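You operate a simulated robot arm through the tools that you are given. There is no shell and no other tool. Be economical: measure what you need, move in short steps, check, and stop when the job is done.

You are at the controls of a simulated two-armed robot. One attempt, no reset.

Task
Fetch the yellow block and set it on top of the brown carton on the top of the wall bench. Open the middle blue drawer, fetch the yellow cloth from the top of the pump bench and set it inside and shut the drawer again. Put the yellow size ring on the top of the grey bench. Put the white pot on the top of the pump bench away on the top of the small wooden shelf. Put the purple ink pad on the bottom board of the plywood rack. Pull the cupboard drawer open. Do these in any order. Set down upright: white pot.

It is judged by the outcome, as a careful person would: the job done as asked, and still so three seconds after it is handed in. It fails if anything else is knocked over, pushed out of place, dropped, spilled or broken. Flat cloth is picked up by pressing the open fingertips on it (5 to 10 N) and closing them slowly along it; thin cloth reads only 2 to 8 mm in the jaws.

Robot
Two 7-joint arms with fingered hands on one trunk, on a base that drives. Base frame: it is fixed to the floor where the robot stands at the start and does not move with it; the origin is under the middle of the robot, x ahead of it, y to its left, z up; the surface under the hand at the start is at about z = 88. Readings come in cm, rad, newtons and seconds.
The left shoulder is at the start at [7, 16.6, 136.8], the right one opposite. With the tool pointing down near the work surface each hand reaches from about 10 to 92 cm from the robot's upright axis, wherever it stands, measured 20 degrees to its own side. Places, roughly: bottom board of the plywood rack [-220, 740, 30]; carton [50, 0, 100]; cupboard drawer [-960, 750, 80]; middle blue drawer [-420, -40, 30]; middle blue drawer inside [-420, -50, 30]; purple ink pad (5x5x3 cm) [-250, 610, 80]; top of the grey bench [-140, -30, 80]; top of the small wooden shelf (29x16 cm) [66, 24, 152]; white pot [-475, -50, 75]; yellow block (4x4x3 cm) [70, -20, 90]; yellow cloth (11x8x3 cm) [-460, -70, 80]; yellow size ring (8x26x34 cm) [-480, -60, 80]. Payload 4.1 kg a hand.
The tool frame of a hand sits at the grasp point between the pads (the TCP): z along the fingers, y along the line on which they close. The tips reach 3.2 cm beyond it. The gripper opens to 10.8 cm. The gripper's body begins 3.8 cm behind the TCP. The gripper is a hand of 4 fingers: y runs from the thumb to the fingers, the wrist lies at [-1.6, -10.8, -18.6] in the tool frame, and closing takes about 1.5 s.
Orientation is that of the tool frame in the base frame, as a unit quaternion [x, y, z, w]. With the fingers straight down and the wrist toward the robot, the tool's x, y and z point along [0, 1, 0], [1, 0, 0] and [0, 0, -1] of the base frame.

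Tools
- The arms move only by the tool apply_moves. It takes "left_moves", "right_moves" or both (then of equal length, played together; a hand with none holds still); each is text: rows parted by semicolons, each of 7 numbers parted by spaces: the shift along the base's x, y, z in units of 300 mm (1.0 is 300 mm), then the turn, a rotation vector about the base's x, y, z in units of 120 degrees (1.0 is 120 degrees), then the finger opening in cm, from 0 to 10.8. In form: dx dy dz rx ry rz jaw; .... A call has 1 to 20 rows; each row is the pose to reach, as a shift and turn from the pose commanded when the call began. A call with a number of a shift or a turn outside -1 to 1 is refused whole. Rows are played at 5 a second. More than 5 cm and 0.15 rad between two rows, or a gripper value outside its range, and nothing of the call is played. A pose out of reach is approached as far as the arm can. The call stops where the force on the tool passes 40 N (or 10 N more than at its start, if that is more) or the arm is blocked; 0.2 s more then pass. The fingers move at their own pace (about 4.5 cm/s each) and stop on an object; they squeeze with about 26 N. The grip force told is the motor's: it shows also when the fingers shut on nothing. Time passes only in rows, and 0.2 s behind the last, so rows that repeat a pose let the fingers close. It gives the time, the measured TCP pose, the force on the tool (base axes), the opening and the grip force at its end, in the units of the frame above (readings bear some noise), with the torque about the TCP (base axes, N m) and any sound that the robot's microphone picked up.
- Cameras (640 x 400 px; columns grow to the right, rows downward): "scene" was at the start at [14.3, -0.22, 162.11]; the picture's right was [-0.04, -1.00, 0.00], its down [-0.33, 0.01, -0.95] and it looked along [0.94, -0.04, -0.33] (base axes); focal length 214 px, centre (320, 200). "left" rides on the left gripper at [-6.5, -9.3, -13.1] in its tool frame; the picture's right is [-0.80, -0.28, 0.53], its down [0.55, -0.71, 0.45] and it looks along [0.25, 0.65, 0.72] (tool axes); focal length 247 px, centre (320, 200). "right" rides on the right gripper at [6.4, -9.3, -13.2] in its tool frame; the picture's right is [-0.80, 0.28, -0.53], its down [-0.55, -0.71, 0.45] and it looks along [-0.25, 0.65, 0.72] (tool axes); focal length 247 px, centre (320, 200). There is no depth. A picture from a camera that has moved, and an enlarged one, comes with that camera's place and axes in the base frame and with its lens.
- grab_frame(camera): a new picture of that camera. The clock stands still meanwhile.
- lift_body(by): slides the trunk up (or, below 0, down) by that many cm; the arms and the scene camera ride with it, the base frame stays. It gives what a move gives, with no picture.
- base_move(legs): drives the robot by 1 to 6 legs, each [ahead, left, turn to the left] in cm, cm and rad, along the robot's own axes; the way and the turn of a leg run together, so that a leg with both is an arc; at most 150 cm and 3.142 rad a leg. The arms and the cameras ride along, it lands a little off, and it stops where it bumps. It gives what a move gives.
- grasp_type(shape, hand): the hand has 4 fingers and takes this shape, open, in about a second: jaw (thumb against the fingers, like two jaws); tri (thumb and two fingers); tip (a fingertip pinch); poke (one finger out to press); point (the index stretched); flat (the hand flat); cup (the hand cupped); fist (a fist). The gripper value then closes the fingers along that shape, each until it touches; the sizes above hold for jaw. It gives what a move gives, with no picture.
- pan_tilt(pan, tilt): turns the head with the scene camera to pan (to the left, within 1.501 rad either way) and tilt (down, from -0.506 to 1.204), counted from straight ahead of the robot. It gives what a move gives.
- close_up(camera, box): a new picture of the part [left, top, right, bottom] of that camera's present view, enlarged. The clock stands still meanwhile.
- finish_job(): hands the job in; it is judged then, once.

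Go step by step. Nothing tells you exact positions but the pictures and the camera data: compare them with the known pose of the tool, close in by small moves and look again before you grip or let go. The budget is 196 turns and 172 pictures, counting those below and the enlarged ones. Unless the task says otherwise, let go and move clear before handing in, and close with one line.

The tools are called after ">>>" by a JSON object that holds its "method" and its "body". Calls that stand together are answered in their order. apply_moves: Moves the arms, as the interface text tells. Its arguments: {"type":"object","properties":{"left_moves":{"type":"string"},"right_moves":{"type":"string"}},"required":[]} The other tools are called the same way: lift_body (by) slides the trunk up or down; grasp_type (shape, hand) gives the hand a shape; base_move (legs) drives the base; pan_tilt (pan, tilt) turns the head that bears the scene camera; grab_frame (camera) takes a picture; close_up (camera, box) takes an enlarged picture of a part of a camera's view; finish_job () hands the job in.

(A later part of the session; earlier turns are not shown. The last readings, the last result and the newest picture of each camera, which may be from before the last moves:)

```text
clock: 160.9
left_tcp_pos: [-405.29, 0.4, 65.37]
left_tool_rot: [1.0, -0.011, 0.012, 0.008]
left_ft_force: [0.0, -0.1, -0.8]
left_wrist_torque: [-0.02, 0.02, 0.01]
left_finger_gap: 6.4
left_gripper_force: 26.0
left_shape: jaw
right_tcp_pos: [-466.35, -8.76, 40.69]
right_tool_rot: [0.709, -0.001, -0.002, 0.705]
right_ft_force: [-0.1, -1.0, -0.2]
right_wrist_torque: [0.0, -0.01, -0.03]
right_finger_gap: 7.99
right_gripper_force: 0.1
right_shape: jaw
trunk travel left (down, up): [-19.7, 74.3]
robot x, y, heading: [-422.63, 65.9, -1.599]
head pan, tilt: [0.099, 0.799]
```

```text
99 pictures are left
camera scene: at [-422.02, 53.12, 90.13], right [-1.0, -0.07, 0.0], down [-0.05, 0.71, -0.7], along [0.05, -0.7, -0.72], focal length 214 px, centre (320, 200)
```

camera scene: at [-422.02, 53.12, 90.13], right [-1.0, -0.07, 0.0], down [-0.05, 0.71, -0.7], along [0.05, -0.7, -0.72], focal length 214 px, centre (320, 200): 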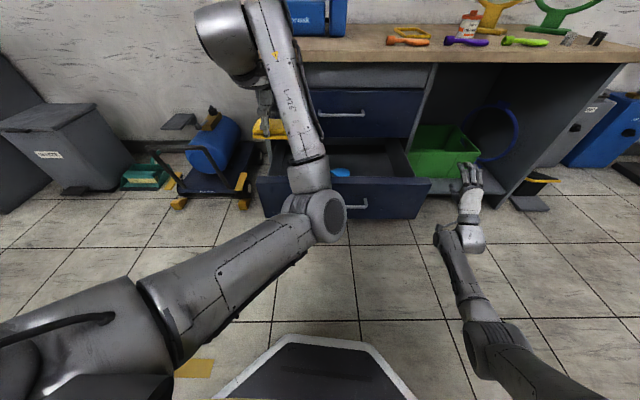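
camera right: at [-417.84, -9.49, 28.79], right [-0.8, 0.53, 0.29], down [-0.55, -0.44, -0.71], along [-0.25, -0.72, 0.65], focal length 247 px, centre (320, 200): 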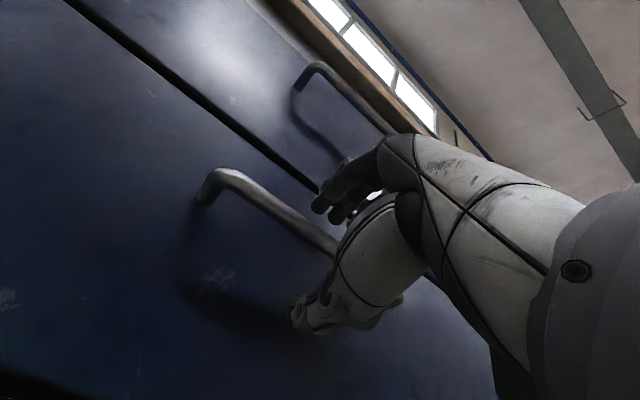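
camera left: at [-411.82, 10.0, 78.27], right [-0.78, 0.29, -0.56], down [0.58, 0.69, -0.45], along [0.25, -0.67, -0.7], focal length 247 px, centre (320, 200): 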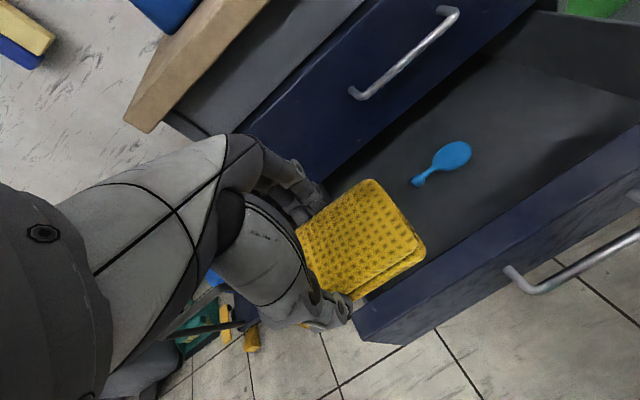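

I see the drawer floor with a blue paddle in it. I'll move the cloth over the empty left part.

>>> {"method": "base_move", "body": {"legs": [[8, 0, 0]]}}

>>> {"method": "apply_moves", "body": {"left_moves": "-0.04 -0.05 0 0 0 0 0; -0.08 -0.1 -0.03 0 0 0 0; -0.12 -0.15 -0.1 0 0 0 0; -0.12 -0.15 -0.2 0 0 0 0; -0.12 -0.15 -0.3 0 0 0 0; -0.12 -0.15 -0.4 0 0 0 0;  -0.12 -0.15 -0.4 0 0 0 0"}}

>>> {"method": "grab_frame", "body": {"camera": "left"}}

>>> {"method": "grab_frame", "body": {"camera": "scene"}}

```text
clock: 162.0
left_tcp_pos: [-405.73, -7.71, 65.49]
left_tool_rot: [1.0, -0.012, 0.013, 0.009]
left_ft_force: [-0.4, 0.7, -0.1]
left_wrist_torque: [-0.01, -0.01, -0.01]
left_finger_gap: 6.41
left_gripper_force: 25.6
left_shape: jaw
right_tcp_pos: [-466.81, -16.78, 40.63]
right_tool_rot: [0.709, -0.001, -0.002, 0.705]
right_ft_force: [0.3, 0.7, 0.8]
right_wrist_torque: [-0.02, -0.01, -0.01]
right_finger_gap: 7.97
right_gripper_force: 0.1
right_shape: jaw
trunk travel left (down, up): [-19.7, 74.3]
robot x, y, heading: [-422.53, 57.78, -1.602]
head pan, tilt: [0.099, 0.799]
```

```text
clock: 163.8
left_tcp_pos: [-405.1, -13.25, 55.22]
left_tool_rot: [0.999, 0.018, 0.03, 0.029]
left_ft_force: [0.3, -0.3, 0.1]
left_wrist_torque: [-0.01, 0.0, 0.0]
left_finger_gap: 6.38
left_gripper_force: 25.3
left_shape: jaw
right_tcp_pos: [-466.79, -16.84, 40.73]
right_tool_rot: [0.709, -0.001, -0.002, 0.705]
right_ft_force: [0.0, 0.9, -0.2]
right_wrist_torque: [0.01, 0.03, -0.01]
right_finger_gap: 7.97
right_gripper_force: 0.1
right_shape: jaw
trunk travel left (down, up): [-19.7, 74.3]
robot x, y, heading: [-422.81, 58.02, -1.6]
head pan, tilt: [0.099, 0.799]
stopped in row 7 (left hand): the arm was blocked; the commanded pose is now the measured one
```

```text
98 pictures are left
camera left: at [-412.55, -3.62, 67.47], right [-0.77, 0.22, -0.59], down [0.55, 0.7, -0.45], along [0.31, -0.68, -0.67], focal length 247 px, centre (320, 200)
```

left: 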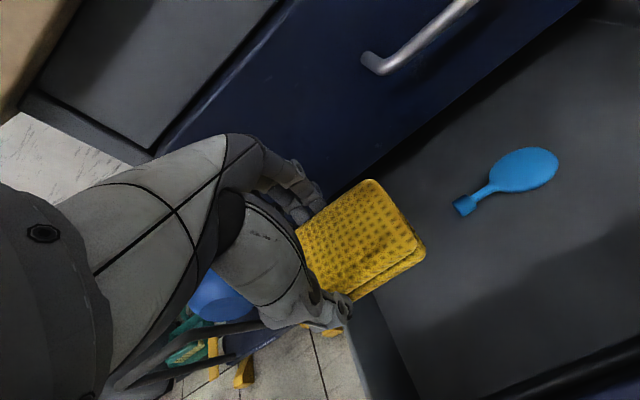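

```text
97 pictures are left
camera scene: at [-422.23, 44.98, 90.13], right [-1.0, -0.07, 0.0], down [-0.05, 0.72, -0.7], along [0.05, -0.7, -0.72], focal length 214 px, centre (320, 200)
```

scene: 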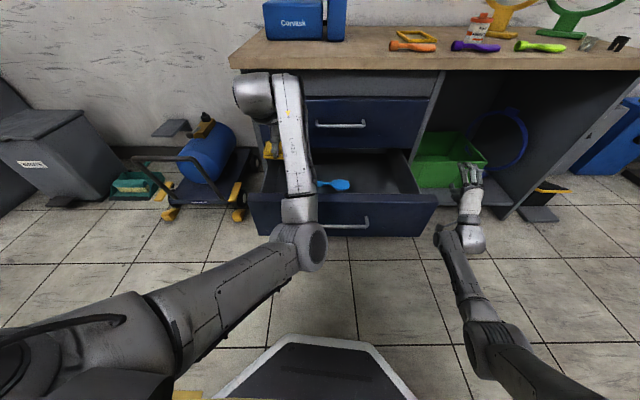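

The left forearm seems to rest on the drawer's front panel. I'll lift, back off a little and come in with a straighter, higher arm.

>>> {"method": "lift_body", "body": {"by": 12}}

>>> {"method": "base_move", "body": {"legs": [[-9, 0, 0]]}}

>>> {"method": "apply_moves", "body": {"left_moves": "-0.05 -0.08 0 0.028 0.029 -0.025 0; -0.1 -0.16 -0.02 0.028 0.029 -0.025 0; -0.14 -0.24 -0.06 0.028 0.029 -0.025 0; -0.14 -0.3 -0.12 0.028 0.029 -0.025 0; -0.14 -0.3 -0.25 0.028 0.029 -0.025 0; -0.14 -0.3 -0.4 0.028 0.029 -0.025 0; -0.14 -0.3 -0.55 0.028 0.029 -0.025 0; -0.14 -0.3 -0.65 0.028 0.029 -0.025 0; -0.14 -0.3 -0.65 0.028 0.029 -0.025 0"}}

>>> {"method": "grab_frame", "body": {"camera": "left"}}

>>> {"method": "grab_frame", "body": {"camera": "scene"}}

```text
clock: 165.3
left_tcp_pos: [-405.14, -13.3, 67.03]
left_tool_rot: [0.999, 0.018, 0.029, 0.026]
left_ft_force: [1.1, -0.1, -0.6]
left_wrist_torque: [0.04, 0.05, 0.0]
left_finger_gap: 6.36
left_gripper_force: 25.9
left_shape: jaw
right_tcp_pos: [-466.68, -16.76, 52.66]
right_tool_rot: [0.708, -0.003, -0.003, 0.706]
right_ft_force: [-0.4, -0.1, -0.6]
right_wrist_torque: [-0.02, 0.0, -0.02]
right_finger_gap: 7.95
right_gripper_force: 0.0
right_shape: jaw
trunk travel left (down, up): [-31.7, 62.3]
robot x, y, heading: [-422.74, 58.13, -1.591]
head pan, tilt: [0.099, 0.799]
```

```text
clock: 166.4
left_tcp_pos: [-404.94, -4.1, 67.11]
left_tool_rot: [0.999, 0.017, 0.03, 0.026]
left_ft_force: [-0.2, 0.4, 0.2]
left_wrist_torque: [0.0, -0.01, -0.05]
left_finger_gap: 6.37
left_gripper_force: 25.7
left_shape: jaw
right_tcp_pos: [-466.48, -7.52, 52.69]
right_tool_rot: [0.709, -0.002, -0.002, 0.705]
right_ft_force: [-1.2, 0.4, -1.4]
right_wrist_torque: [0.0, -0.02, 0.04]
right_finger_gap: 7.97
right_gripper_force: 0.1
right_shape: jaw
trunk travel left (down, up): [-31.7, 62.3]
robot x, y, heading: [-422.7, 67.4, -1.597]
head pan, tilt: [0.099, 0.799]
```

```text
clock: 168.4
left_tcp_pos: [-409.17, -13.09, 47.41]
left_tool_rot: [1.0, -0.009, -0.001, -0.002]
left_ft_force: [1.1, -0.3, -0.8]
left_wrist_torque: [0.0, -0.02, -0.01]
left_finger_gap: 6.37
left_gripper_force: 26.0
left_shape: jaw
right_tcp_pos: [-466.51, -7.44, 52.74]
right_tool_rot: [0.709, -0.003, -0.004, 0.706]
right_ft_force: [0.6, 0.0, 0.0]
right_wrist_torque: [0.04, 0.0, 0.01]
right_finger_gap: 7.98
right_gripper_force: 0.0
right_shape: jaw
trunk travel left (down, up): [-31.7, 62.3]
robot x, y, heading: [-422.37, 67.23, -1.596]
head pan, tilt: [0.099, 0.799]
```

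```text
96 pictures are left
camera left: at [-415.31, -3.69, 60.64], right [-0.79, 0.3, -0.53], down [0.56, 0.7, -0.44], along [0.24, -0.65, -0.72], focal length 247 px, centre (320, 200)
```

left: 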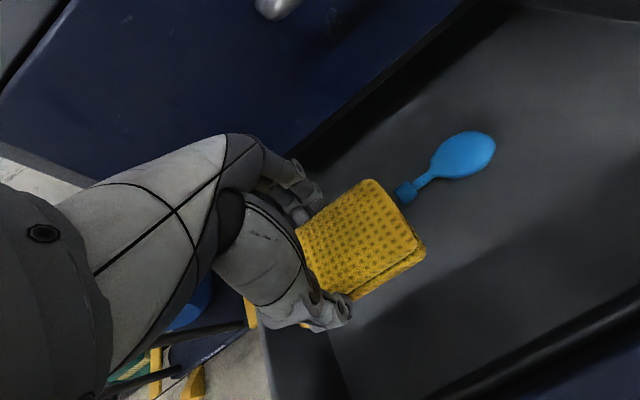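

```text
95 pictures are left
camera scene: at [-422.01, 54.14, 102.13], right [-1.0, -0.07, 0.0], down [-0.05, 0.72, -0.7], along [0.05, -0.7, -0.72], focal length 214 px, centre (320, 200)
```

scene: 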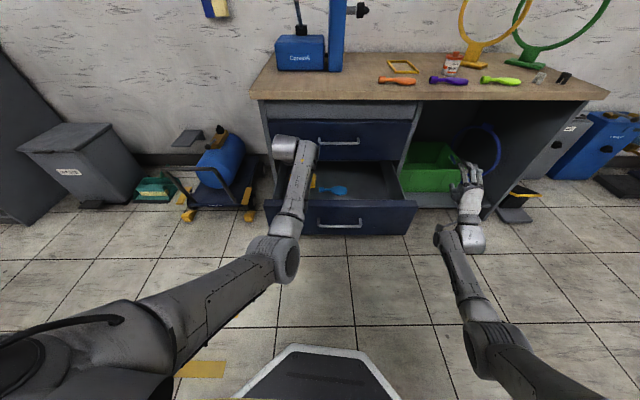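

Over the drawer now. I'll shift slightly right and lower with force checks.

>>> {"method": "apply_moves", "body": {"left_moves": "-0.08 0 -0.05 0 0 0 0; -0.1 0 -0.15 0 0 0 0; -0.1 0 -0.25 0 0 0 0; -0.1 0 -0.33 0 0 0 0; -0.1 0 -0.33 0 0 0 0"}}

>>> {"method": "grab_frame", "body": {"camera": "left"}}

>>> {"method": "close_up", "body": {"camera": "scene", "box": [240, 80, 440, 250]}}

```text
clock: 169.6
left_tcp_pos: [-412.0, -12.95, 37.49]
left_tool_rot: [1.0, -0.009, -0.001, -0.002]
left_ft_force: [0.4, -0.2, -0.4]
left_wrist_torque: [0.0, -0.02, -0.03]
left_finger_gap: 6.38
left_gripper_force: 25.6
left_shape: jaw
right_tcp_pos: [-466.63, -7.58, 52.68]
right_tool_rot: [0.709, -0.003, -0.004, 0.706]
right_ft_force: [-0.3, 0.4, -1.0]
right_wrist_torque: [0.01, 0.0, -0.04]
right_finger_gap: 7.97
right_gripper_force: 0.0
right_shape: jaw
trunk travel left (down, up): [-31.7, 62.3]
robot x, y, heading: [-422.36, 67.05, -1.6]
head pan, tilt: [0.099, 0.799]
```

```text
94 pictures are left
camera left: at [-418.26, -3.67, 50.8], right [-0.79, 0.3, -0.53], down [0.56, 0.7, -0.44], along [0.24, -0.65, -0.72], focal length 247 px, centre (320, 200)
```

left: 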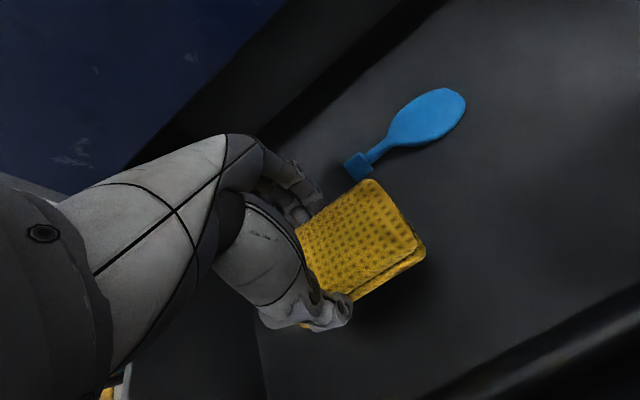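

```text
2.35 times, centred on (340, 165) of scene
camera zoom: at [-422.01, 54.14, 102.13], right [-1.0, -0.07, 0.0], down [-0.05, 0.72, -0.7], along [0.05, -0.7, -0.72], focal length 505 px, centre (273, 282)
```

zoom: 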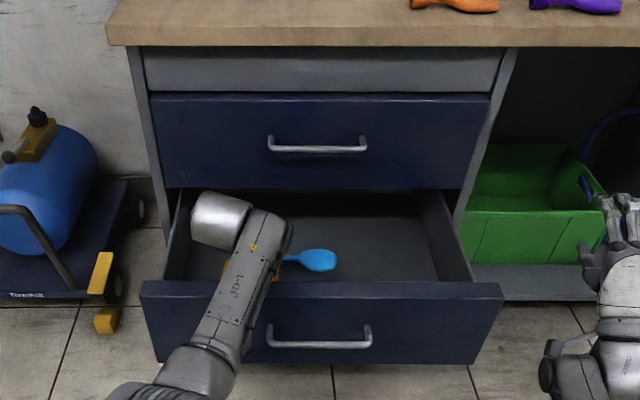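

>>> {"method": "apply_moves", "body": {"left_moves": "0 0.01 -0.05 0 0 0 0; 0 0.02 -0.1 0 0 0 0; 0 0.02 -0.12 0 0 0 0; 0 0.02 -0.12 0 0 0 0"}}

>>> {"method": "apply_moves", "body": {"left_moves": "0 0 -0.015 0 0 0 0; 0 0 -0.03 0 0 0 0; 0 0 -0.03 0 0 0 0"}}

```text
clock: 170.6
left_tcp_pos: [-412.01, -12.47, 34.13]
left_tool_rot: [1.0, -0.009, -0.001, -0.003]
left_ft_force: [-0.4, 0.3, -0.5]
left_wrist_torque: [-0.02, -0.02, -0.02]
left_finger_gap: 6.37
left_gripper_force: 25.7
left_shape: jaw
right_tcp_pos: [-466.61, -7.56, 52.83]
right_tool_rot: [0.708, -0.002, -0.002, 0.706]
right_ft_force: [0.1, 0.3, -0.6]
right_wrist_torque: [-0.01, -0.03, 0.01]
right_finger_gap: 7.96
right_gripper_force: 0.1
right_shape: jaw
trunk travel left (down, up): [-31.7, 62.3]
robot x, y, heading: [-422.86, 67.02, -1.598]
head pan, tilt: [0.099, 0.799]
```

```text
clock: 171.4
left_tcp_pos: [-412.18, -12.5, 33.2]
left_tool_rot: [1.0, -0.009, -0.001, -0.002]
left_ft_force: [0.3, 0.2, 0.4]
left_wrist_torque: [-0.03, 0.0, 0.02]
left_finger_gap: 6.38
left_gripper_force: 26.1
left_shape: jaw
right_tcp_pos: [-466.57, -7.47, 52.69]
right_tool_rot: [0.709, -0.003, -0.003, 0.705]
right_ft_force: [-0.4, 0.6, -0.2]
right_wrist_torque: [0.02, -0.03, -0.01]
right_finger_gap: 7.96
right_gripper_force: 0.1
right_shape: jaw
trunk travel left (down, up): [-31.7, 62.3]
robot x, y, heading: [-422.26, 66.81, -1.6]
head pan, tilt: [0.099, 0.799]
```

>>> {"method": "apply_moves", "body": {"left_moves": "0 0 -0.02 0 0 0 0; 0 0 -0.04 0 0 0 0; 0 0 -0.04 0 0 0 0"}}

>>> {"method": "apply_moves", "body": {"left_moves": "0 0 0 0 0 0 7; 0 0 0 0 0 0 9; 0 0 0 0 0 0 10.8; 0 0 0 0 0 0 10.8; 0 0 0.1 0 0 0 10.8; 0 0 0.25 0 0 0 10.8; 0 0 0.4 0 0 0 10.8; 0 0 0.55 0 0 0 10.8; 0 0 0.7 0 0 0 10.8; 0 0 0.85 0 0 0 10.8; 0 0 1 0 0 0 10.8"}}

>>> {"method": "grab_frame", "body": {"camera": "left"}}

```text
clock: 172.2
left_tcp_pos: [-412.19, -12.56, 32.88]
left_tool_rot: [1.0, -0.009, 0.0, 0.004]
left_ft_force: [2.3, -1.3, 33.4]
left_wrist_torque: [-0.18, -0.19, 0.01]
left_finger_gap: 6.38
left_gripper_force: 26.2
left_shape: jaw
right_tcp_pos: [-466.54, -7.31, 53.08]
right_tool_rot: [0.708, -0.002, -0.003, 0.707]
right_ft_force: [0.1, 0.6, 0.5]
right_wrist_torque: [0.01, 0.0, 0.0]
right_finger_gap: 7.99
right_gripper_force: 0.0
right_shape: jaw
trunk travel left (down, up): [-31.7, 62.3]
robot x, y, heading: [-422.36, 66.57, -1.602]
head pan, tilt: [0.099, 0.799]
```

```text
clock: 174.6
left_tcp_pos: [-412.28, -12.37, 61.97]
left_tool_rot: [1.0, -0.008, -0.001, -0.003]
left_ft_force: [0.9, -0.2, -0.2]
left_wrist_torque: [-0.01, 0.0, 0.02]
left_finger_gap: 10.78
left_gripper_force: 0.0
left_shape: jaw
right_tcp_pos: [-466.58, -7.53, 52.73]
right_tool_rot: [0.709, -0.002, -0.003, 0.705]
right_ft_force: [0.1, -0.3, 0.1]
right_wrist_torque: [-0.03, 0.0, -0.01]
right_finger_gap: 7.94
right_gripper_force: 0.0
right_shape: jaw
trunk travel left (down, up): [-31.7, 62.3]
robot x, y, heading: [-422.47, 67.0, -1.594]
head pan, tilt: [0.099, 0.799]
```

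```text
92 pictures are left
camera left: at [-418.38, -3.02, 75.19], right [-0.79, 0.3, -0.53], down [0.56, 0.7, -0.44], along [0.24, -0.65, -0.72], focal length 247 px, centre (320, 200)
```

left: 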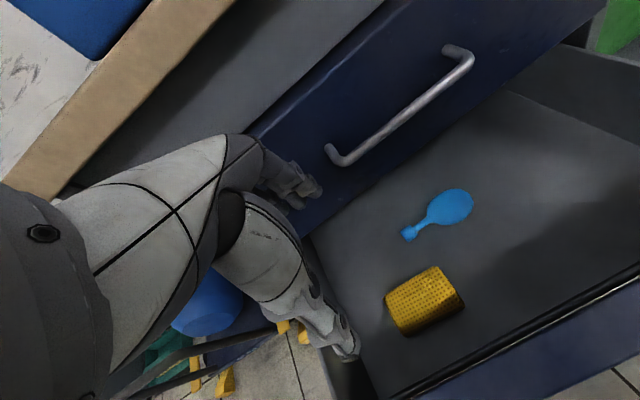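

The cloth lies in the drawer. I'll back out, close the right fingers and push the drawer shut with them, beside the handle.

>>> {"method": "base_move", "body": {"legs": [[-24, 0, 0], [0, 18, 0]]}}

>>> {"method": "lift_body", "body": {"by": -12}}

>>> {"method": "apply_moves", "body": {"right_moves": "0.08 0 0 0 0 0 0; 0.16 0 -0.01 0 0 0 0; 0.25 0 -0.02 0 0 0 0; 0.25 0 -0.02 0 0 0 0; 0.25 0 -0.02 0 0 0 0"}}

>>> {"method": "grab_frame", "body": {"camera": "scene"}}

>>> {"method": "grab_frame", "body": {"camera": "right"}}

```text
clock: 177.4
left_tcp_pos: [-394.06, 10.39, 61.8]
left_tool_rot: [1.0, -0.009, -0.001, -0.003]
left_ft_force: [0.2, 0.4, -0.1]
left_wrist_torque: [-0.04, 0.02, 0.0]
left_finger_gap: 10.78
left_gripper_force: 0.1
left_shape: jaw
right_tcp_pos: [-448.41, 15.18, 52.72]
right_tool_rot: [0.708, -0.003, -0.003, 0.706]
right_ft_force: [-0.1, -0.1, -0.6]
right_wrist_torque: [-0.01, -0.01, -0.04]
right_finger_gap: 7.97
right_gripper_force: 0.0
right_shape: jaw
trunk travel left (down, up): [-31.7, 62.3]
robot x, y, heading: [-404.13, 89.88, -1.599]
head pan, tilt: [0.099, 0.799]
```

```text
clock: 178.9
left_tcp_pos: [-394.03, 10.41, 49.83]
left_tool_rot: [1.0, -0.009, -0.001, -0.003]
left_ft_force: [0.3, 0.0, 1.0]
left_wrist_torque: [-0.01, 0.0, 0.0]
left_finger_gap: 10.81
left_gripper_force: 0.1
left_shape: jaw
right_tcp_pos: [-448.52, 15.27, 40.85]
right_tool_rot: [0.709, -0.002, -0.003, 0.705]
right_ft_force: [-1.1, -0.1, 0.3]
right_wrist_torque: [0.01, 0.0, 0.01]
right_finger_gap: 7.98
right_gripper_force: 0.0
right_shape: jaw
trunk travel left (down, up): [-19.7, 74.3]
robot x, y, heading: [-404.15, 89.95, -1.601]
head pan, tilt: [0.099, 0.799]
```

```text
clock: 180.1
left_tcp_pos: [-394.01, 10.41, 49.91]
left_tool_rot: [1.0, -0.008, -0.001, -0.002]
left_ft_force: [0.3, -0.4, 0.2]
left_wrist_torque: [0.0, 0.03, -0.02]
left_finger_gap: 10.8
left_gripper_force: 0.0
left_shape: jaw
right_tcp_pos: [-440.92, 15.34, 40.31]
right_tool_rot: [0.709, -0.003, -0.004, 0.705]
right_ft_force: [0.8, 0.2, 0.1]
right_wrist_torque: [0.03, 0.02, -0.01]
right_finger_gap: 0.01
right_gripper_force: 12.0
right_shape: jaw
trunk travel left (down, up): [-19.7, 74.3]
robot x, y, heading: [-404.22, 89.68, -1.605]
head pan, tilt: [0.099, 0.799]
```

```text
91 pictures are left
camera scene: at [-403.85, 76.92, 90.13], right [-1.0, -0.07, 0.0], down [-0.05, 0.72, -0.7], along [0.05, -0.7, -0.72], focal length 214 px, centre (320, 200)
```

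scene: 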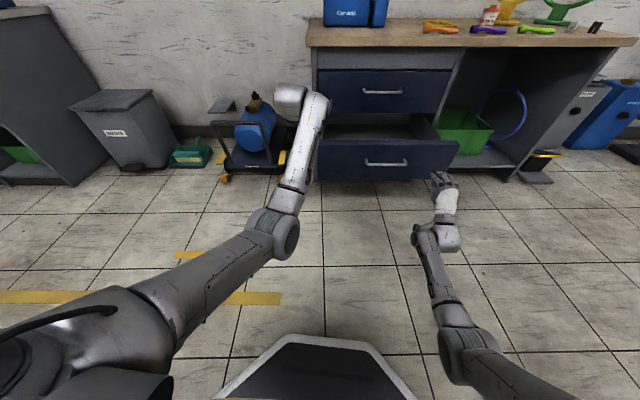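

```text
90 pictures are left
camera right: at [-434.28, 28.5, 30.99], right [-0.79, 0.54, 0.29], down [-0.55, -0.44, -0.71], along [-0.25, -0.72, 0.65], focal length 247 px, centre (320, 200)
```

right: 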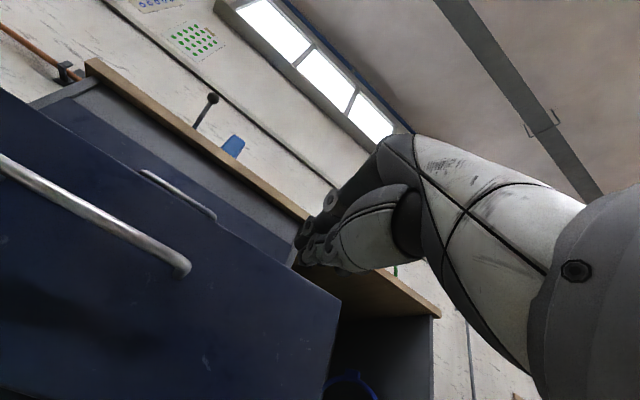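

>>> {"method": "apply_moves", "body": {"left_moves": "0 0.05 0.1 0 0 0 8; 0 0.1 0.2 0 0 0 8; 0 0.2 0.3 0 0 0 8; 0 0.3 0.4 0 0 0 8; 0 0.4 0.5 0 0 0 8"}}

>>> {"method": "base_move", "body": {"legs": [[35, 0, 0]]}}

>>> {"method": "grab_frame", "body": {"camera": "scene"}}

```text
clock: 181.3
left_tcp_pos: [-393.91, 22.56, 64.71]
left_tool_rot: [1.0, -0.008, 0.0, -0.004]
left_ft_force: [1.2, 0.0, -0.3]
left_wrist_torque: [-0.05, 0.01, 0.01]
left_finger_gap: 8.0
left_gripper_force: 0.1
left_shape: jaw
right_tcp_pos: [-440.88, 15.22, 40.2]
right_tool_rot: [0.709, -0.003, -0.004, 0.705]
right_ft_force: [0.2, 0.3, -0.4]
right_wrist_torque: [-0.02, 0.01, -0.04]
right_finger_gap: 0.0
right_gripper_force: 25.5
right_shape: jaw
trunk travel left (down, up): [-19.7, 74.3]
robot x, y, heading: [-404.12, 89.74, -1.596]
head pan, tilt: [0.099, 0.799]
```

```text
clock: 183.6
left_tcp_pos: [-395.12, -13.52, 64.85]
left_tool_rot: [1.0, -0.008, 0.0, -0.003]
left_ft_force: [0.1, -0.2, 0.4]
left_wrist_torque: [0.05, 0.04, -0.01]
left_finger_gap: 8.05
left_gripper_force: 0.0
left_shape: jaw
right_tcp_pos: [-441.85, -20.72, 40.19]
right_tool_rot: [0.709, -0.001, -0.002, 0.705]
right_ft_force: [-0.8, -0.1, 0.0]
right_wrist_torque: [-0.02, -0.01, 0.01]
right_finger_gap: 0.01
right_gripper_force: 25.5
right_shape: jaw
trunk travel left (down, up): [-19.7, 74.3]
robot x, y, heading: [-405.41, 53.96, -1.593]
head pan, tilt: [0.099, 0.799]
```

```text
89 pictures are left
camera scene: at [-404.82, 40.92, 90.13], right [-1.0, -0.07, 0.0], down [-0.05, 0.72, -0.7], along [0.05, -0.7, -0.72], focal length 214 px, centre (320, 200)
```

scene: 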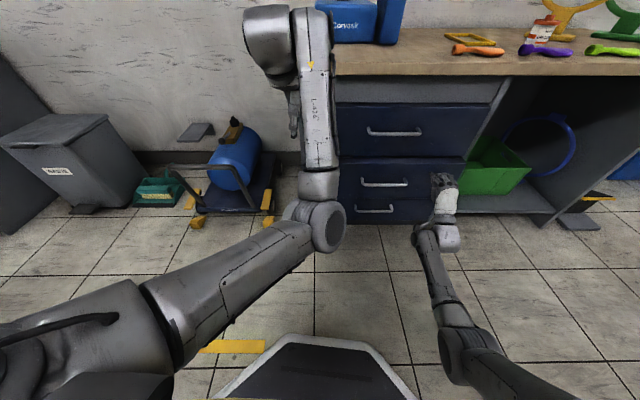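

Nearly shut. I'll push the last centimetres.

>>> {"method": "base_move", "body": {"legs": [[3.5, 0, 0]]}}

>>> {"method": "close_up", "body": {"camera": "scene", "box": [320, 80, 520, 230]}}

```text
clock: 184.7
left_tcp_pos: [-394.99, -17.33, 64.91]
left_tool_rot: [1.0, -0.008, 0.0, -0.003]
left_ft_force: [-0.3, -0.5, 0.0]
left_wrist_torque: [0.01, -0.02, -0.03]
left_finger_gap: 8.03
left_gripper_force: 0.1
left_shape: jaw
right_tcp_pos: [-441.99, -24.22, 40.16]
right_tool_rot: [0.707, -0.003, -0.004, 0.707]
right_ft_force: [0.0, 1.0, 0.1]
right_wrist_torque: [0.01, 0.04, -0.01]
right_finger_gap: 0.01
right_gripper_force: 26.1
right_shape: jaw
trunk travel left (down, up): [-19.7, 74.3]
robot x, y, heading: [-405.36, 49.97, -1.598]
head pan, tilt: [0.099, 0.799]
stopped in leg 1: the force on the tool passed its limit at 48 N (the readings are from after the stop); the commanded pose is now the measured one
```

```text
2.67 times, centred on (420, 155) of scene
camera zoom: at [-404.92, 37.19, 90.13], right [-1.0, -0.07, 0.0], down [-0.05, 0.72, -0.7], along [0.05, -0.7, -0.72], focal length 572 px, centre (53, 320)
```

zoom: 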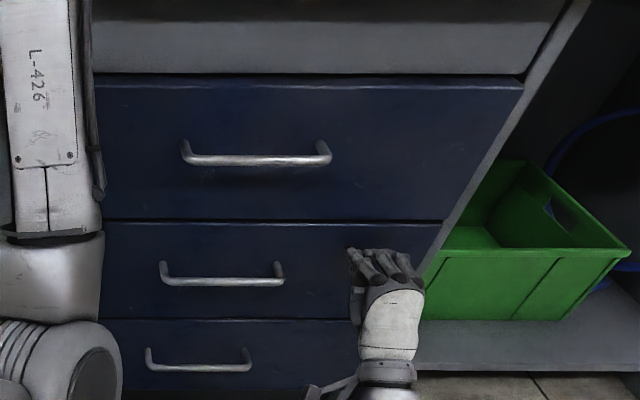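

The drawer is shut flush. I'll back off, raise the trunk, and turn the right hand back to pointing down.

>>> {"method": "base_move", "body": {"legs": [[-30, 0, 0]]}}

>>> {"method": "lift_body", "body": {"by": 40}}

>>> {"method": "lift_body", "body": {"by": 27}}

>>> {"method": "apply_moves", "body": {"right_moves": "0 0.02 0.03 0.068 0 0 4; 0 0.04 0.06 0.136 0 0 6; 0 0.06 0.09 0.204 0 0 8; 0 0.08 0.12 0.272 0 0 10; 0 0.1 0.15 0.34 0 0 10.8; 0 0.12 0.18 0.408 0 0 10.8; 0 0.14 0.21 0.476 0 0 10.8; 0 0.16 0.24 0.544 0 0 10.8; 0 0.18 0.27 0.612 0 0 10.8; 0 0.2 0.3 0.68 0 0 10.8; 0 0.2 0.35 0.75 0 0 10.8; 0 0.2 0.4 0.75 0 0 10.8"}}

>>> {"method": "pan_tilt", "body": {"pan": -0.4, "tilt": 0.6}}

>>> {"method": "grab_frame", "body": {"camera": "scene"}}

```text
clock: 186.7
left_tcp_pos: [-394.4, 13.01, 64.84]
left_tool_rot: [1.0, -0.009, 0.0, -0.002]
left_ft_force: [0.4, 0.0, 0.3]
left_wrist_torque: [-0.03, 0.01, -0.01]
left_finger_gap: 8.03
left_gripper_force: 0.1
left_shape: jaw
right_tcp_pos: [-441.25, 5.93, 40.29]
right_tool_rot: [0.708, -0.002, -0.003, 0.707]
right_ft_force: [0.2, 0.2, -1.0]
right_wrist_torque: [0.01, 0.05, 0.0]
right_finger_gap: 0.0
right_gripper_force: 26.3
right_shape: jaw
trunk travel left (down, up): [-19.7, 74.3]
robot x, y, heading: [-405.05, 80.2, -1.593]
head pan, tilt: [0.099, 0.799]
```

```text
clock: 190.5
left_tcp_pos: [-394.34, 13.0, 104.78]
left_tool_rot: [1.0, -0.008, 0.0, -0.002]
left_ft_force: [0.2, -0.2, 0.4]
left_wrist_torque: [0.01, 0.02, -0.01]
left_finger_gap: 8.06
left_gripper_force: 0.0
left_shape: jaw
right_tcp_pos: [-441.31, 6.16, 80.27]
right_tool_rot: [0.708, -0.003, -0.004, 0.706]
right_ft_force: [-0.5, -0.3, -0.6]
right_wrist_torque: [0.01, 0.02, -0.01]
right_finger_gap: 0.01
right_gripper_force: 25.6
right_shape: jaw
trunk travel left (down, up): [-59.7, 34.3]
robot x, y, heading: [-404.47, 80.38, -1.597]
head pan, tilt: [0.099, 0.799]
```

```text
clock: 193.3
left_tcp_pos: [-394.4, 12.85, 131.82]
left_tool_rot: [1.0, -0.009, -0.001, -0.003]
left_ft_force: [1.2, -0.6, -0.2]
left_wrist_torque: [0.02, -0.02, -0.01]
left_finger_gap: 8.05
left_gripper_force: 0.1
left_shape: jaw
right_tcp_pos: [-441.32, 6.02, 107.25]
right_tool_rot: [0.708, -0.003, -0.003, 0.707]
right_ft_force: [-0.1, 0.5, -0.1]
right_wrist_torque: [-0.02, 0.01, -0.02]
right_finger_gap: 0.0
right_gripper_force: 25.7
right_shape: jaw
trunk travel left (down, up): [-86.7, 7.3]
robot x, y, heading: [-404.9, 80.07, -1.594]
head pan, tilt: [0.099, 0.799]
```

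```text
clock: 195.9
left_tcp_pos: [-394.36, 13.03, 131.79]
left_tool_rot: [1.0, -0.009, 0.0, -0.003]
left_ft_force: [0.2, -0.2, 0.2]
left_wrist_torque: [-0.05, -0.02, -0.04]
left_finger_gap: 8.04
left_gripper_force: 0.1
left_shape: jaw
right_tcp_pos: [-441.2, 12.08, 119.36]
right_tool_rot: [1.0, 0.001, -0.004, 0.0]
right_ft_force: [0.7, -0.1, -0.3]
right_wrist_torque: [-0.03, 0.02, -0.02]
right_finger_gap: 10.76
right_gripper_force: 0.0
right_shape: jaw
trunk travel left (down, up): [-86.7, 7.3]
robot x, y, heading: [-404.8, 80.35, -1.598]
head pan, tilt: [0.099, 0.799]
```

```text
clock: 196.8
left_tcp_pos: [-394.44, 12.92, 131.96]
left_tool_rot: [1.0, -0.008, 0.0, -0.003]
left_ft_force: [1.3, -0.4, -0.6]
left_wrist_torque: [0.0, -0.02, 0.03]
left_finger_gap: 8.0
left_gripper_force: 0.1
left_shape: jaw
right_tcp_pos: [-441.23, 12.05, 119.25]
right_tool_rot: [1.0, 0.001, -0.004, -0.001]
right_ft_force: [0.4, -0.4, -0.3]
right_wrist_torque: [-0.02, -0.02, 0.06]
right_finger_gap: 10.82
right_gripper_force: 0.0
right_shape: jaw
trunk travel left (down, up): [-86.7, 7.3]
robot x, y, heading: [-404.49, 80.78, -1.602]
head pan, tilt: [-0.4, 0.6]
```

```text
87 pictures are left
camera scene: at [-408.32, 67.49, 158.81], right [-0.91, 0.41, 0.0], down [0.23, 0.51, -0.82], along [-0.34, -0.75, -0.57], focal length 214 px, centre (320, 200)
```

scene: 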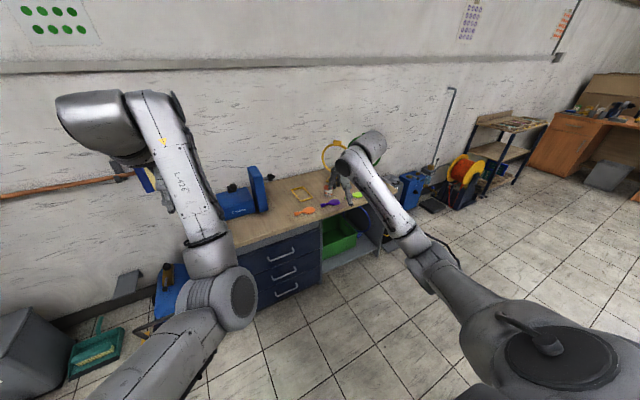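

>>> {"method": "apply_moves", "body": {"right_moves": "0 0 0.12 0 0 0 8; 0 0 0.24 0 0 0 8; 0 0 0.35 0 0 0 8"}}

>>> {"method": "base_move", "body": {"legs": [[0, -66, 0.02], [50, 0, 0]]}}

>>> {"method": "pan_tilt", "body": {"pan": 0, "tilt": 0.7}}

>>> {"method": "grab_frame", "body": {"camera": "scene"}}

>>> {"method": "grab_frame", "body": {"camera": "right"}}

>>> {"method": "grab_frame", "body": {"camera": "left"}}

```text
clock: 197.6
left_tcp_pos: [-394.29, 13.14, 131.77]
left_tool_rot: [1.0, -0.008, 0.0, -0.003]
left_ft_force: [0.3, 0.6, 0.2]
left_wrist_torque: [0.0, 0.0, -0.02]
left_finger_gap: 8.03
left_gripper_force: 0.1
left_shape: jaw
right_tcp_pos: [-441.09, 12.05, 129.39]
right_tool_rot: [1.0, 0.001, -0.004, -0.001]
right_ft_force: [-0.6, 0.2, 0.4]
right_wrist_torque: [-0.02, 0.0, -0.03]
right_finger_gap: 8.03
right_gripper_force: 0.1
right_shape: jaw
trunk travel left (down, up): [-86.7, 7.3]
robot x, y, heading: [-404.27, 80.56, -1.6]
head pan, tilt: [-0.4, 0.6]
```

```text
clock: 203.8
left_tcp_pos: [-458.82, -36.98, 131.89]
left_tool_rot: [1.0, 0.001, 0.001, -0.003]
left_ft_force: [-0.4, -0.4, -0.2]
left_wrist_torque: [0.01, 0.0, 0.0]
left_finger_gap: 8.02
left_gripper_force: 0.0
left_shape: jaw
right_tcp_pos: [-505.51, -38.84, 129.49]
right_tool_rot: [1.0, 0.009, -0.004, 0.0]
right_ft_force: [0.0, 0.8, 1.4]
right_wrist_torque: [0.01, -0.06, -0.02]
right_finger_gap: 8.02
right_gripper_force: 0.1
right_shape: jaw
trunk travel left (down, up): [-86.7, 7.3]
robot x, y, heading: [-470.24, 30.39, -1.581]
head pan, tilt: [-0.4, 0.6]
```

```text
clock: 204.7
left_tcp_pos: [-458.8, -37.19, 131.76]
left_tool_rot: [1.0, 0.001, 0.0, -0.002]
left_ft_force: [-1.1, 0.2, 0.4]
left_wrist_torque: [0.02, 0.01, 0.0]
left_finger_gap: 8.0
left_gripper_force: 0.1
left_shape: jaw
right_tcp_pos: [-505.57, -39.0, 129.59]
right_tool_rot: [1.0, 0.009, -0.004, -0.001]
right_ft_force: [0.3, 0.3, -0.8]
right_wrist_torque: [0.02, -0.01, 0.0]
right_finger_gap: 8.06
right_gripper_force: 0.1
right_shape: jaw
trunk travel left (down, up): [-86.7, 7.3]
robot x, y, heading: [-470.04, 30.13, -1.581]
head pan, tilt: [0.0, 0.7]
```

```text
86 pictures are left
camera scene: at [-470.35, 16.73, 157.95], right [-1.0, 0.01, 0.0], down [0.01, 0.64, -0.76], along [-0.01, -0.76, -0.64], focal length 214 px, centre (320, 200)
```

scene: 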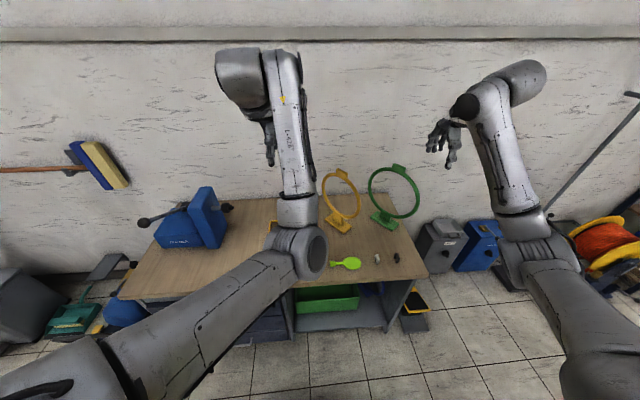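

```text
85 pictures are left
camera right: at [-499.0, -29.44, 142.53], right [-0.79, -0.3, 0.54], down [-0.57, 0.7, -0.44], along [-0.24, -0.65, -0.72], focal length 247 px, centre (320, 200)
```

right: 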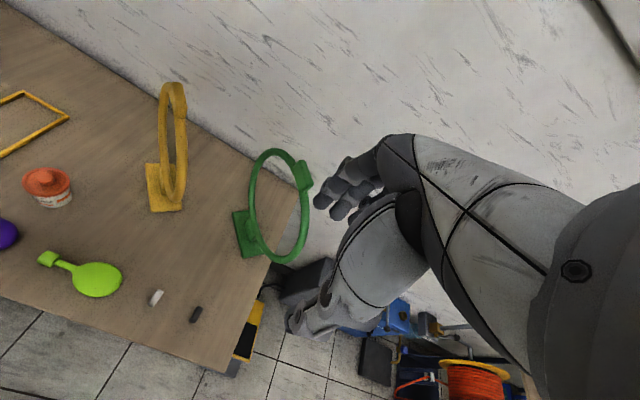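

```text
84 pictures are left
camera left: at [-465.18, -27.92, 145.07], right [-0.8, 0.29, -0.53], down [0.55, 0.71, -0.44], along [0.25, -0.65, -0.72], focal length 247 px, centre (320, 200)
```

left: 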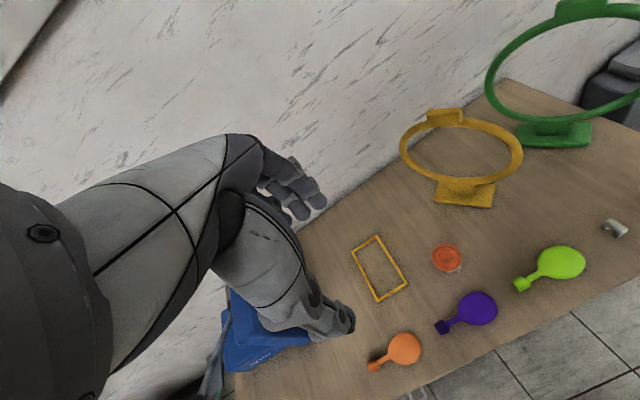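

The ring's plane runs along about (0.655, -0.757), centred near (-480.5, -61), with its top near z 108. The pot is at (-466.5, -46). I'll take the pot with the right hand first; the left suits the ring's angle.

>>> {"method": "base_move", "body": {"legs": [[0, 8, 0], [12, 0, 0]]}}

>>> {"method": "lift_body", "body": {"by": -8}}

>>> {"method": "apply_moves", "body": {"left_moves": "0.02 0.1 0.05 0 0 0 8; 0.05 0.2 0.1 0 0 0 8; 0.1 0.3 0.15 0 0 0 8; 0.15 0.4 0.2 0 0 0 8; 0.15 0.4 0.2 0 0 0 8; 0.15 0.4 0.2 0 0 0 8; 0.15 0.4 0.2 0 0 0 8; 0.15 0.4 0.2 0 0 0 8", "right_moves": "0.1 0 0 0 0 0 9; 0.2 0 0 0 0 0 9; 0.35 0 0 0 0 0 9; 0.5 0 0 0 0 0 9; 0.65 0 -0.02 0 0 0 9; 0.8 0 -0.05 0 0 0 9; 0.95 0.02 -0.1 0 0 0 9; 1 0.04 -0.2 0 0 0 9"}}

>>> {"method": "grab_frame", "body": {"camera": "right"}}

>>> {"method": "grab_frame", "body": {"camera": "scene"}}

```text
clock: 206.6
left_tcp_pos: [-450.34, -48.73, 131.89]
left_tool_rot: [1.0, 0.002, 0.0, -0.002]
left_ft_force: [1.4, -0.3, 0.1]
left_wrist_torque: [-0.01, 0.0, 0.0]
left_finger_gap: 8.02
left_gripper_force: 0.1
left_shape: jaw
right_tcp_pos: [-497.04, -50.65, 129.79]
right_tool_rot: [1.0, 0.011, -0.006, 0.0]
right_ft_force: [0.4, 0.4, 0.6]
right_wrist_torque: [-0.01, 0.0, -0.04]
right_finger_gap: 8.02
right_gripper_force: 0.1
right_shape: jaw
trunk travel left (down, up): [-86.7, 7.3]
robot x, y, heading: [-462.36, 18.35, -1.583]
head pan, tilt: [0.0, 0.7]
```

```text
clock: 207.8
left_tcp_pos: [-450.49, -48.93, 123.86]
left_tool_rot: [1.0, 0.001, -0.001, -0.003]
left_ft_force: [-0.1, 0.1, 0.2]
left_wrist_torque: [0.01, -0.04, -0.05]
left_finger_gap: 7.99
left_gripper_force: 0.0
left_shape: jaw
right_tcp_pos: [-497.17, -50.77, 121.49]
right_tool_rot: [1.0, 0.011, -0.005, 0.0]
right_ft_force: [-1.1, -0.9, 0.2]
right_wrist_torque: [-0.02, 0.0, 0.02]
right_finger_gap: 8.03
right_gripper_force: 0.0
right_shape: jaw
trunk travel left (down, up): [-78.7, 15.3]
robot x, y, heading: [-461.62, 18.07, -1.579]
head pan, tilt: [0.0, 0.7]
```

```text
clock: 209.6
left_tcp_pos: [-440.92, -42.22, 131.3]
left_tool_rot: [1.0, 0.014, 0.001, -0.003]
left_ft_force: [0.5, 0.8, -0.1]
left_wrist_torque: [0.02, 0.02, -0.03]
left_finger_gap: 8.03
left_gripper_force: 0.1
left_shape: jaw
left hand out of reach, approached as far as the arm can: row 1, 2, 3, 4, 5, 6, 7, 8
right_tcp_pos: [-467.43, -49.76, 115.39]
right_tool_rot: [1.0, 0.01, -0.004, 0.0]
right_ft_force: [-0.1, 0.5, 0.7]
right_wrist_torque: [-0.01, -0.02, -0.02]
right_finger_gap: 8.99
right_gripper_force: 0.0
right_shape: jaw
trunk travel left (down, up): [-78.7, 15.3]
robot x, y, heading: [-462.18, 18.5, -1.583]
head pan, tilt: [0.0, 0.7]
```

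```text
83 pictures are left
camera right: at [-460.97, -40.34, 128.52], right [-0.79, -0.3, 0.54], down [-0.57, 0.69, -0.44], along [-0.24, -0.65, -0.72], focal length 247 px, centre (320, 200)
```

right: 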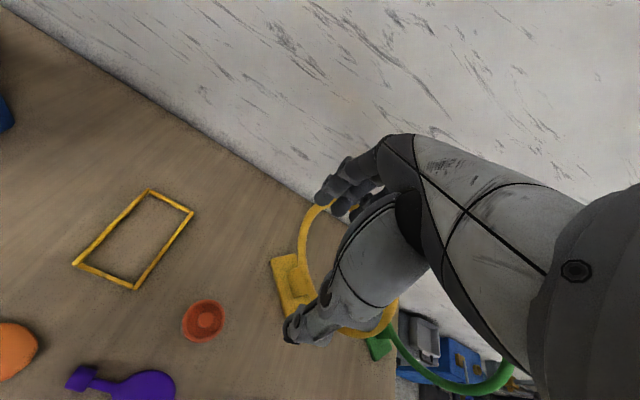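

```text
82 pictures are left
camera scene: at [-462.3, 4.85, 149.96], right [-1.0, 0.01, 0.0], down [0.01, 0.64, -0.76], along [-0.01, -0.76, -0.64], focal length 214 px, centre (320, 200)
```

scene: 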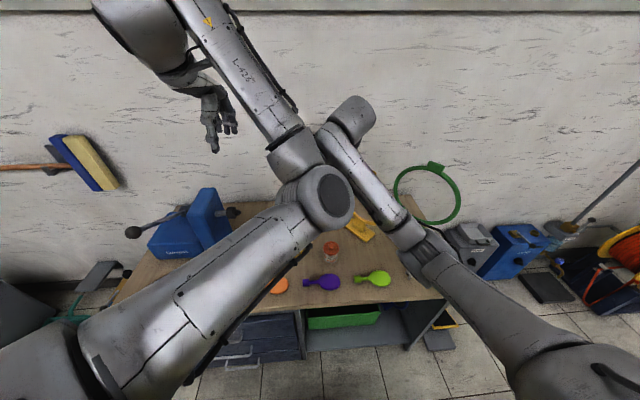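

The left elbow has swung inward, so I'll stretch the left hand out to the left front, clear of the right.

>>> {"method": "apply_moves", "body": {"left_moves": "0.1 -0.03 0.03 0 0 0 8; 0.2 -0.06 0.06 0 0 0 8; 0.35 -0.09 0.09 0 0 0 8; 0.5 -0.12 0.12 0 0 0 8; 0.65 -0.15 0.15 0 0 0 8; 0.8 -0.15 0.18 0 0 0 8; 0.95 -0.15 0.2 0 0 0 8"}}

>>> {"method": "grab_frame", "body": {"camera": "scene"}}

```text
clock: 211.2
left_tcp_pos: [-412.92, -45.98, 137.32]
left_tool_rot: [1.0, 0.001, -0.001, -0.002]
left_ft_force: [-0.6, -0.3, 0.4]
left_wrist_torque: [0.0, 0.02, -0.02]
left_finger_gap: 8.05
left_gripper_force: 0.1
left_shape: jaw
right_tcp_pos: [-467.04, -49.8, 115.45]
right_tool_rot: [1.0, 0.01, -0.004, 0.0]
right_ft_force: [0.0, -0.6, 0.7]
right_wrist_torque: [0.03, 0.03, 0.0]
right_finger_gap: 8.96
right_gripper_force: 0.0
right_shape: jaw
trunk travel left (down, up): [-78.7, 15.3]
robot x, y, heading: [-462.22, 18.25, -1.581]
head pan, tilt: [0.0, 0.7]
```

```text
81 pictures are left
camera scene: at [-461.9, 4.93, 149.96], right [-1.0, 0.01, 0.0], down [0.0, 0.64, -0.76], along [-0.01, -0.76, -0.64], focal length 214 px, centre (320, 200)
```

scene: 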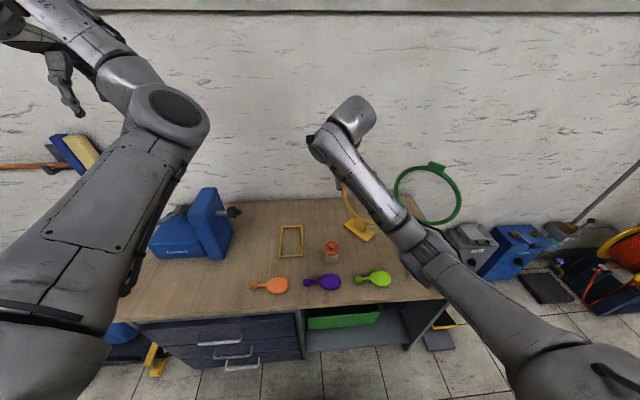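

>>> {"method": "apply_moves", "body": {"right_moves": "0.01 0.05 -0.1 0 0 0 10; 0.03 0.1 -0.22 0 0 0 10; 0.03 0.1 -0.35 0 0 0 10; 0.03 0.1 -0.5 0 0 0 10; 0.03 0.1 -0.6 0 0 0 10; 0.03 0.1 -0.6 0 0 0 10"}}

>>> {"method": "grab_frame", "body": {"camera": "right"}}

>>> {"method": "close_up", "body": {"camera": "scene", "box": [270, 170, 430, 295]}}

```text
clock: 212.6
left_tcp_pos: [-413.38, -45.9, 137.45]
left_tool_rot: [1.0, 0.002, 0.001, -0.002]
left_ft_force: [-0.2, 0.7, 0.5]
left_wrist_torque: [0.03, 0.01, 0.02]
left_finger_gap: 7.99
left_gripper_force: 0.0
left_shape: jaw
right_tcp_pos: [-466.11, -46.88, 97.37]
right_tool_rot: [1.0, 0.011, -0.005, 0.0]
right_ft_force: [-0.3, -0.3, 0.3]
right_wrist_torque: [0.0, 0.02, 0.01]
right_finger_gap: 9.99
right_gripper_force: 0.0
right_shape: jaw
trunk travel left (down, up): [-78.7, 15.3]
robot x, y, heading: [-462.46, 18.34, -1.576]
head pan, tilt: [0.0, 0.7]
```

```text
80 pictures are left
camera right: at [-459.73, -37.34, 110.46], right [-0.79, -0.3, 0.54], down [-0.57, 0.69, -0.44], along [-0.24, -0.65, -0.72], focal length 247 px, centre (320, 200)
```

right: 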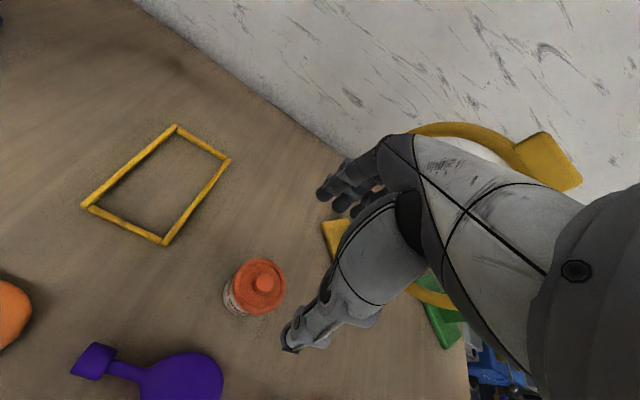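

```text
3.20 times, centred on (350, 232) of scene
camera zoom: at [-462.26, 4.9, 149.96], right [-1.0, 0.01, 0.0], down [0.01, 0.64, -0.76], along [-0.01, -0.76, -0.64], focal length 686 px, centre (224, 96)
```

zoom: 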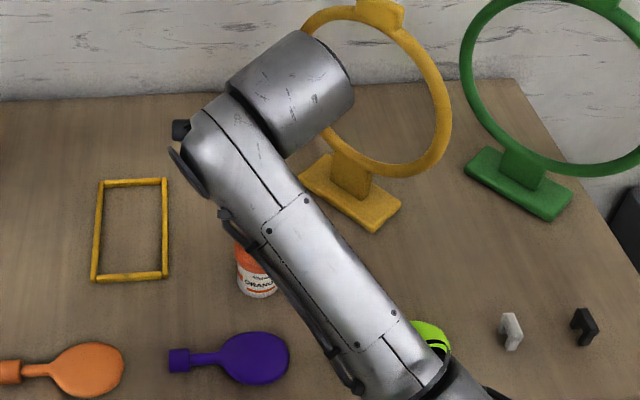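

The pot's knob tops out near z 85.5. I'll lower around it to TCP z≈82.3 and grip.

>>> {"method": "apply_moves", "body": {"right_moves": "-0.005 0 -0.1 0 0 0 10; -0.005 0.003 -0.2 0 0 0 10; -0.005 0.003 -0.3 0 0 0 10; -0.005 0.003 -0.4 0 0 0 10; -0.005 0.003 -0.46 0 0 0 10; -0.005 0.003 -0.505 0 0 0 10; -0.005 0.003 -0.505 0 0 0 10"}}

>>> {"method": "close_up", "body": {"camera": "right", "box": [200, 140, 440, 380]}}

```text
clock: 214.2
left_tcp_pos: [-413.29, -45.93, 137.45]
left_tool_rot: [1.0, 0.001, 0.0, -0.003]
left_ft_force: [-1.1, 0.0, 0.3]
left_wrist_torque: [0.0, 0.05, -0.04]
left_finger_gap: 8.01
left_gripper_force: 0.1
left_shape: jaw
right_tcp_pos: [-466.68, -46.68, 82.39]
right_tool_rot: [1.0, 0.012, -0.004, 0.0]
right_ft_force: [0.3, 0.4, 0.3]
right_wrist_torque: [-0.01, 0.0, -0.02]
right_finger_gap: 9.99
right_gripper_force: 0.0
right_shape: jaw
trunk travel left (down, up): [-78.7, 15.3]
robot x, y, heading: [-462.06, 18.64, -1.578]
head pan, tilt: [0.0, 0.7]
```

```text
1.67 times, centred on (320, 260) of right
camera zoom: at [-460.03, -37.16, 95.46], right [-0.79, -0.3, 0.54], down [-0.57, 0.69, -0.44], along [-0.24, -0.65, -0.72], focal length 412 px, centre (320, 100)
```

zoom: 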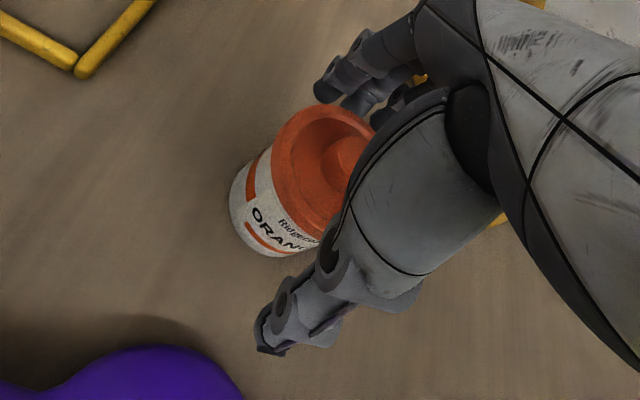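

>>> {"method": "apply_moves", "body": {"right_moves": "0 0 -0.01 0 0 0 8; 0 0 -0.015 0 0 0 7; 0 0 -0.015 0 0 0 6; 0 0 -0.015 0 0 0 4; 0 0 -0.015 0 0 0 4; 0 0 -0.015 0 0 0 4; 0 0 -0.015 0 0 0 4; 0 0 -0.015 0 0 0 4"}}

>>> {"method": "apply_moves", "body": {"right_moves": "0 0 0.1 0 0 0 4; 0 0 0.22 0 0 0 4; 0 0.02 0.35 0 0 0 4; 0 0.05 0.5 0 0 0 4; 0 0.1 0.65 0 0 0 4; 0 0.15 0.8 0 0 0 4; 0 0.25 0.9 0 0 0 4; 0 0.35 1 0 0 0 4; 0 0.35 1 0 0 0 4"}}

>>> {"method": "grab_frame", "body": {"camera": "right"}}

>>> {"method": "grab_frame", "body": {"camera": "scene"}}

```text
clock: 216.0
left_tcp_pos: [-413.44, -46.06, 137.31]
left_tool_rot: [1.0, 0.002, 0.0, -0.003]
left_ft_force: [0.3, -0.1, 0.2]
left_wrist_torque: [0.0, -0.05, 0.04]
left_finger_gap: 8.01
left_gripper_force: 0.1
left_shape: jaw
right_tcp_pos: [-466.46, -46.61, 81.89]
right_tool_rot: [1.0, 0.011, -0.005, 0.0]
right_ft_force: [0.1, 1.2, -0.3]
right_wrist_torque: [0.03, -0.05, -0.02]
right_finger_gap: 4.96
right_gripper_force: 25.8
right_shape: jaw
trunk travel left (down, up): [-78.7, 15.3]
robot x, y, heading: [-462.1, 18.29, -1.577]
head pan, tilt: [0.0, 0.7]
heard: snap
```

```text
clock: 217.7
left_tcp_pos: [-413.42, -45.85, 137.43]
left_tool_rot: [1.0, 0.002, 0.0, -0.003]
left_ft_force: [-0.3, 0.4, 1.0]
left_wrist_torque: [-0.03, 0.0, 0.0]
left_finger_gap: 8.0
left_gripper_force: 0.1
left_shape: jaw
right_tcp_pos: [-473.44, -40.36, 108.66]
right_tool_rot: [0.997, -0.034, -0.071, 0.012]
right_ft_force: [0.7, 0.1, -0.7]
right_wrist_torque: [-0.02, 0.02, -0.01]
right_finger_gap: 4.91
right_gripper_force: 25.6
right_shape: jaw
right hand out of reach, approached as far as the arm can: row 8
trunk travel left (down, up): [-78.7, 15.3]
robot x, y, heading: [-462.15, 18.37, -1.573]
head pan, tilt: [0.0, 0.7]
stopped in row 8 (right hand): the arm was blocked; the commanded pose is now the measured one
```

```text
77 pictures are left
camera right: at [-464.63, -31.22, 120.46], right [-0.73, -0.22, 0.65], down [-0.56, 0.73, -0.39], along [-0.39, -0.65, -0.66], focal length 247 px, centre (320, 200)
```

right: 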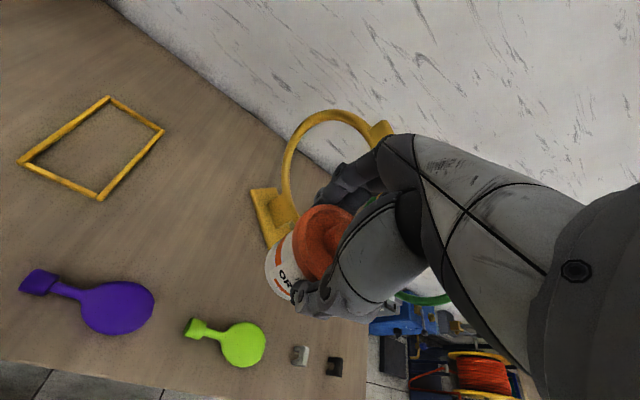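

```text
76 pictures are left
camera scene: at [-462.26, 4.99, 149.96], right [-1.0, 0.01, 0.0], down [0.01, 0.64, -0.77], along [-0.01, -0.77, -0.64], focal length 214 px, centre (320, 200)
```

scene: 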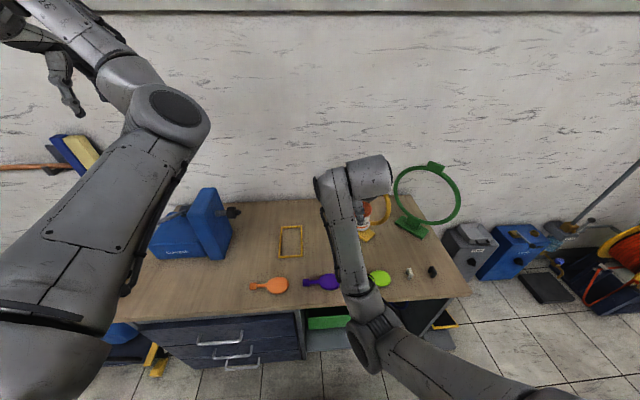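

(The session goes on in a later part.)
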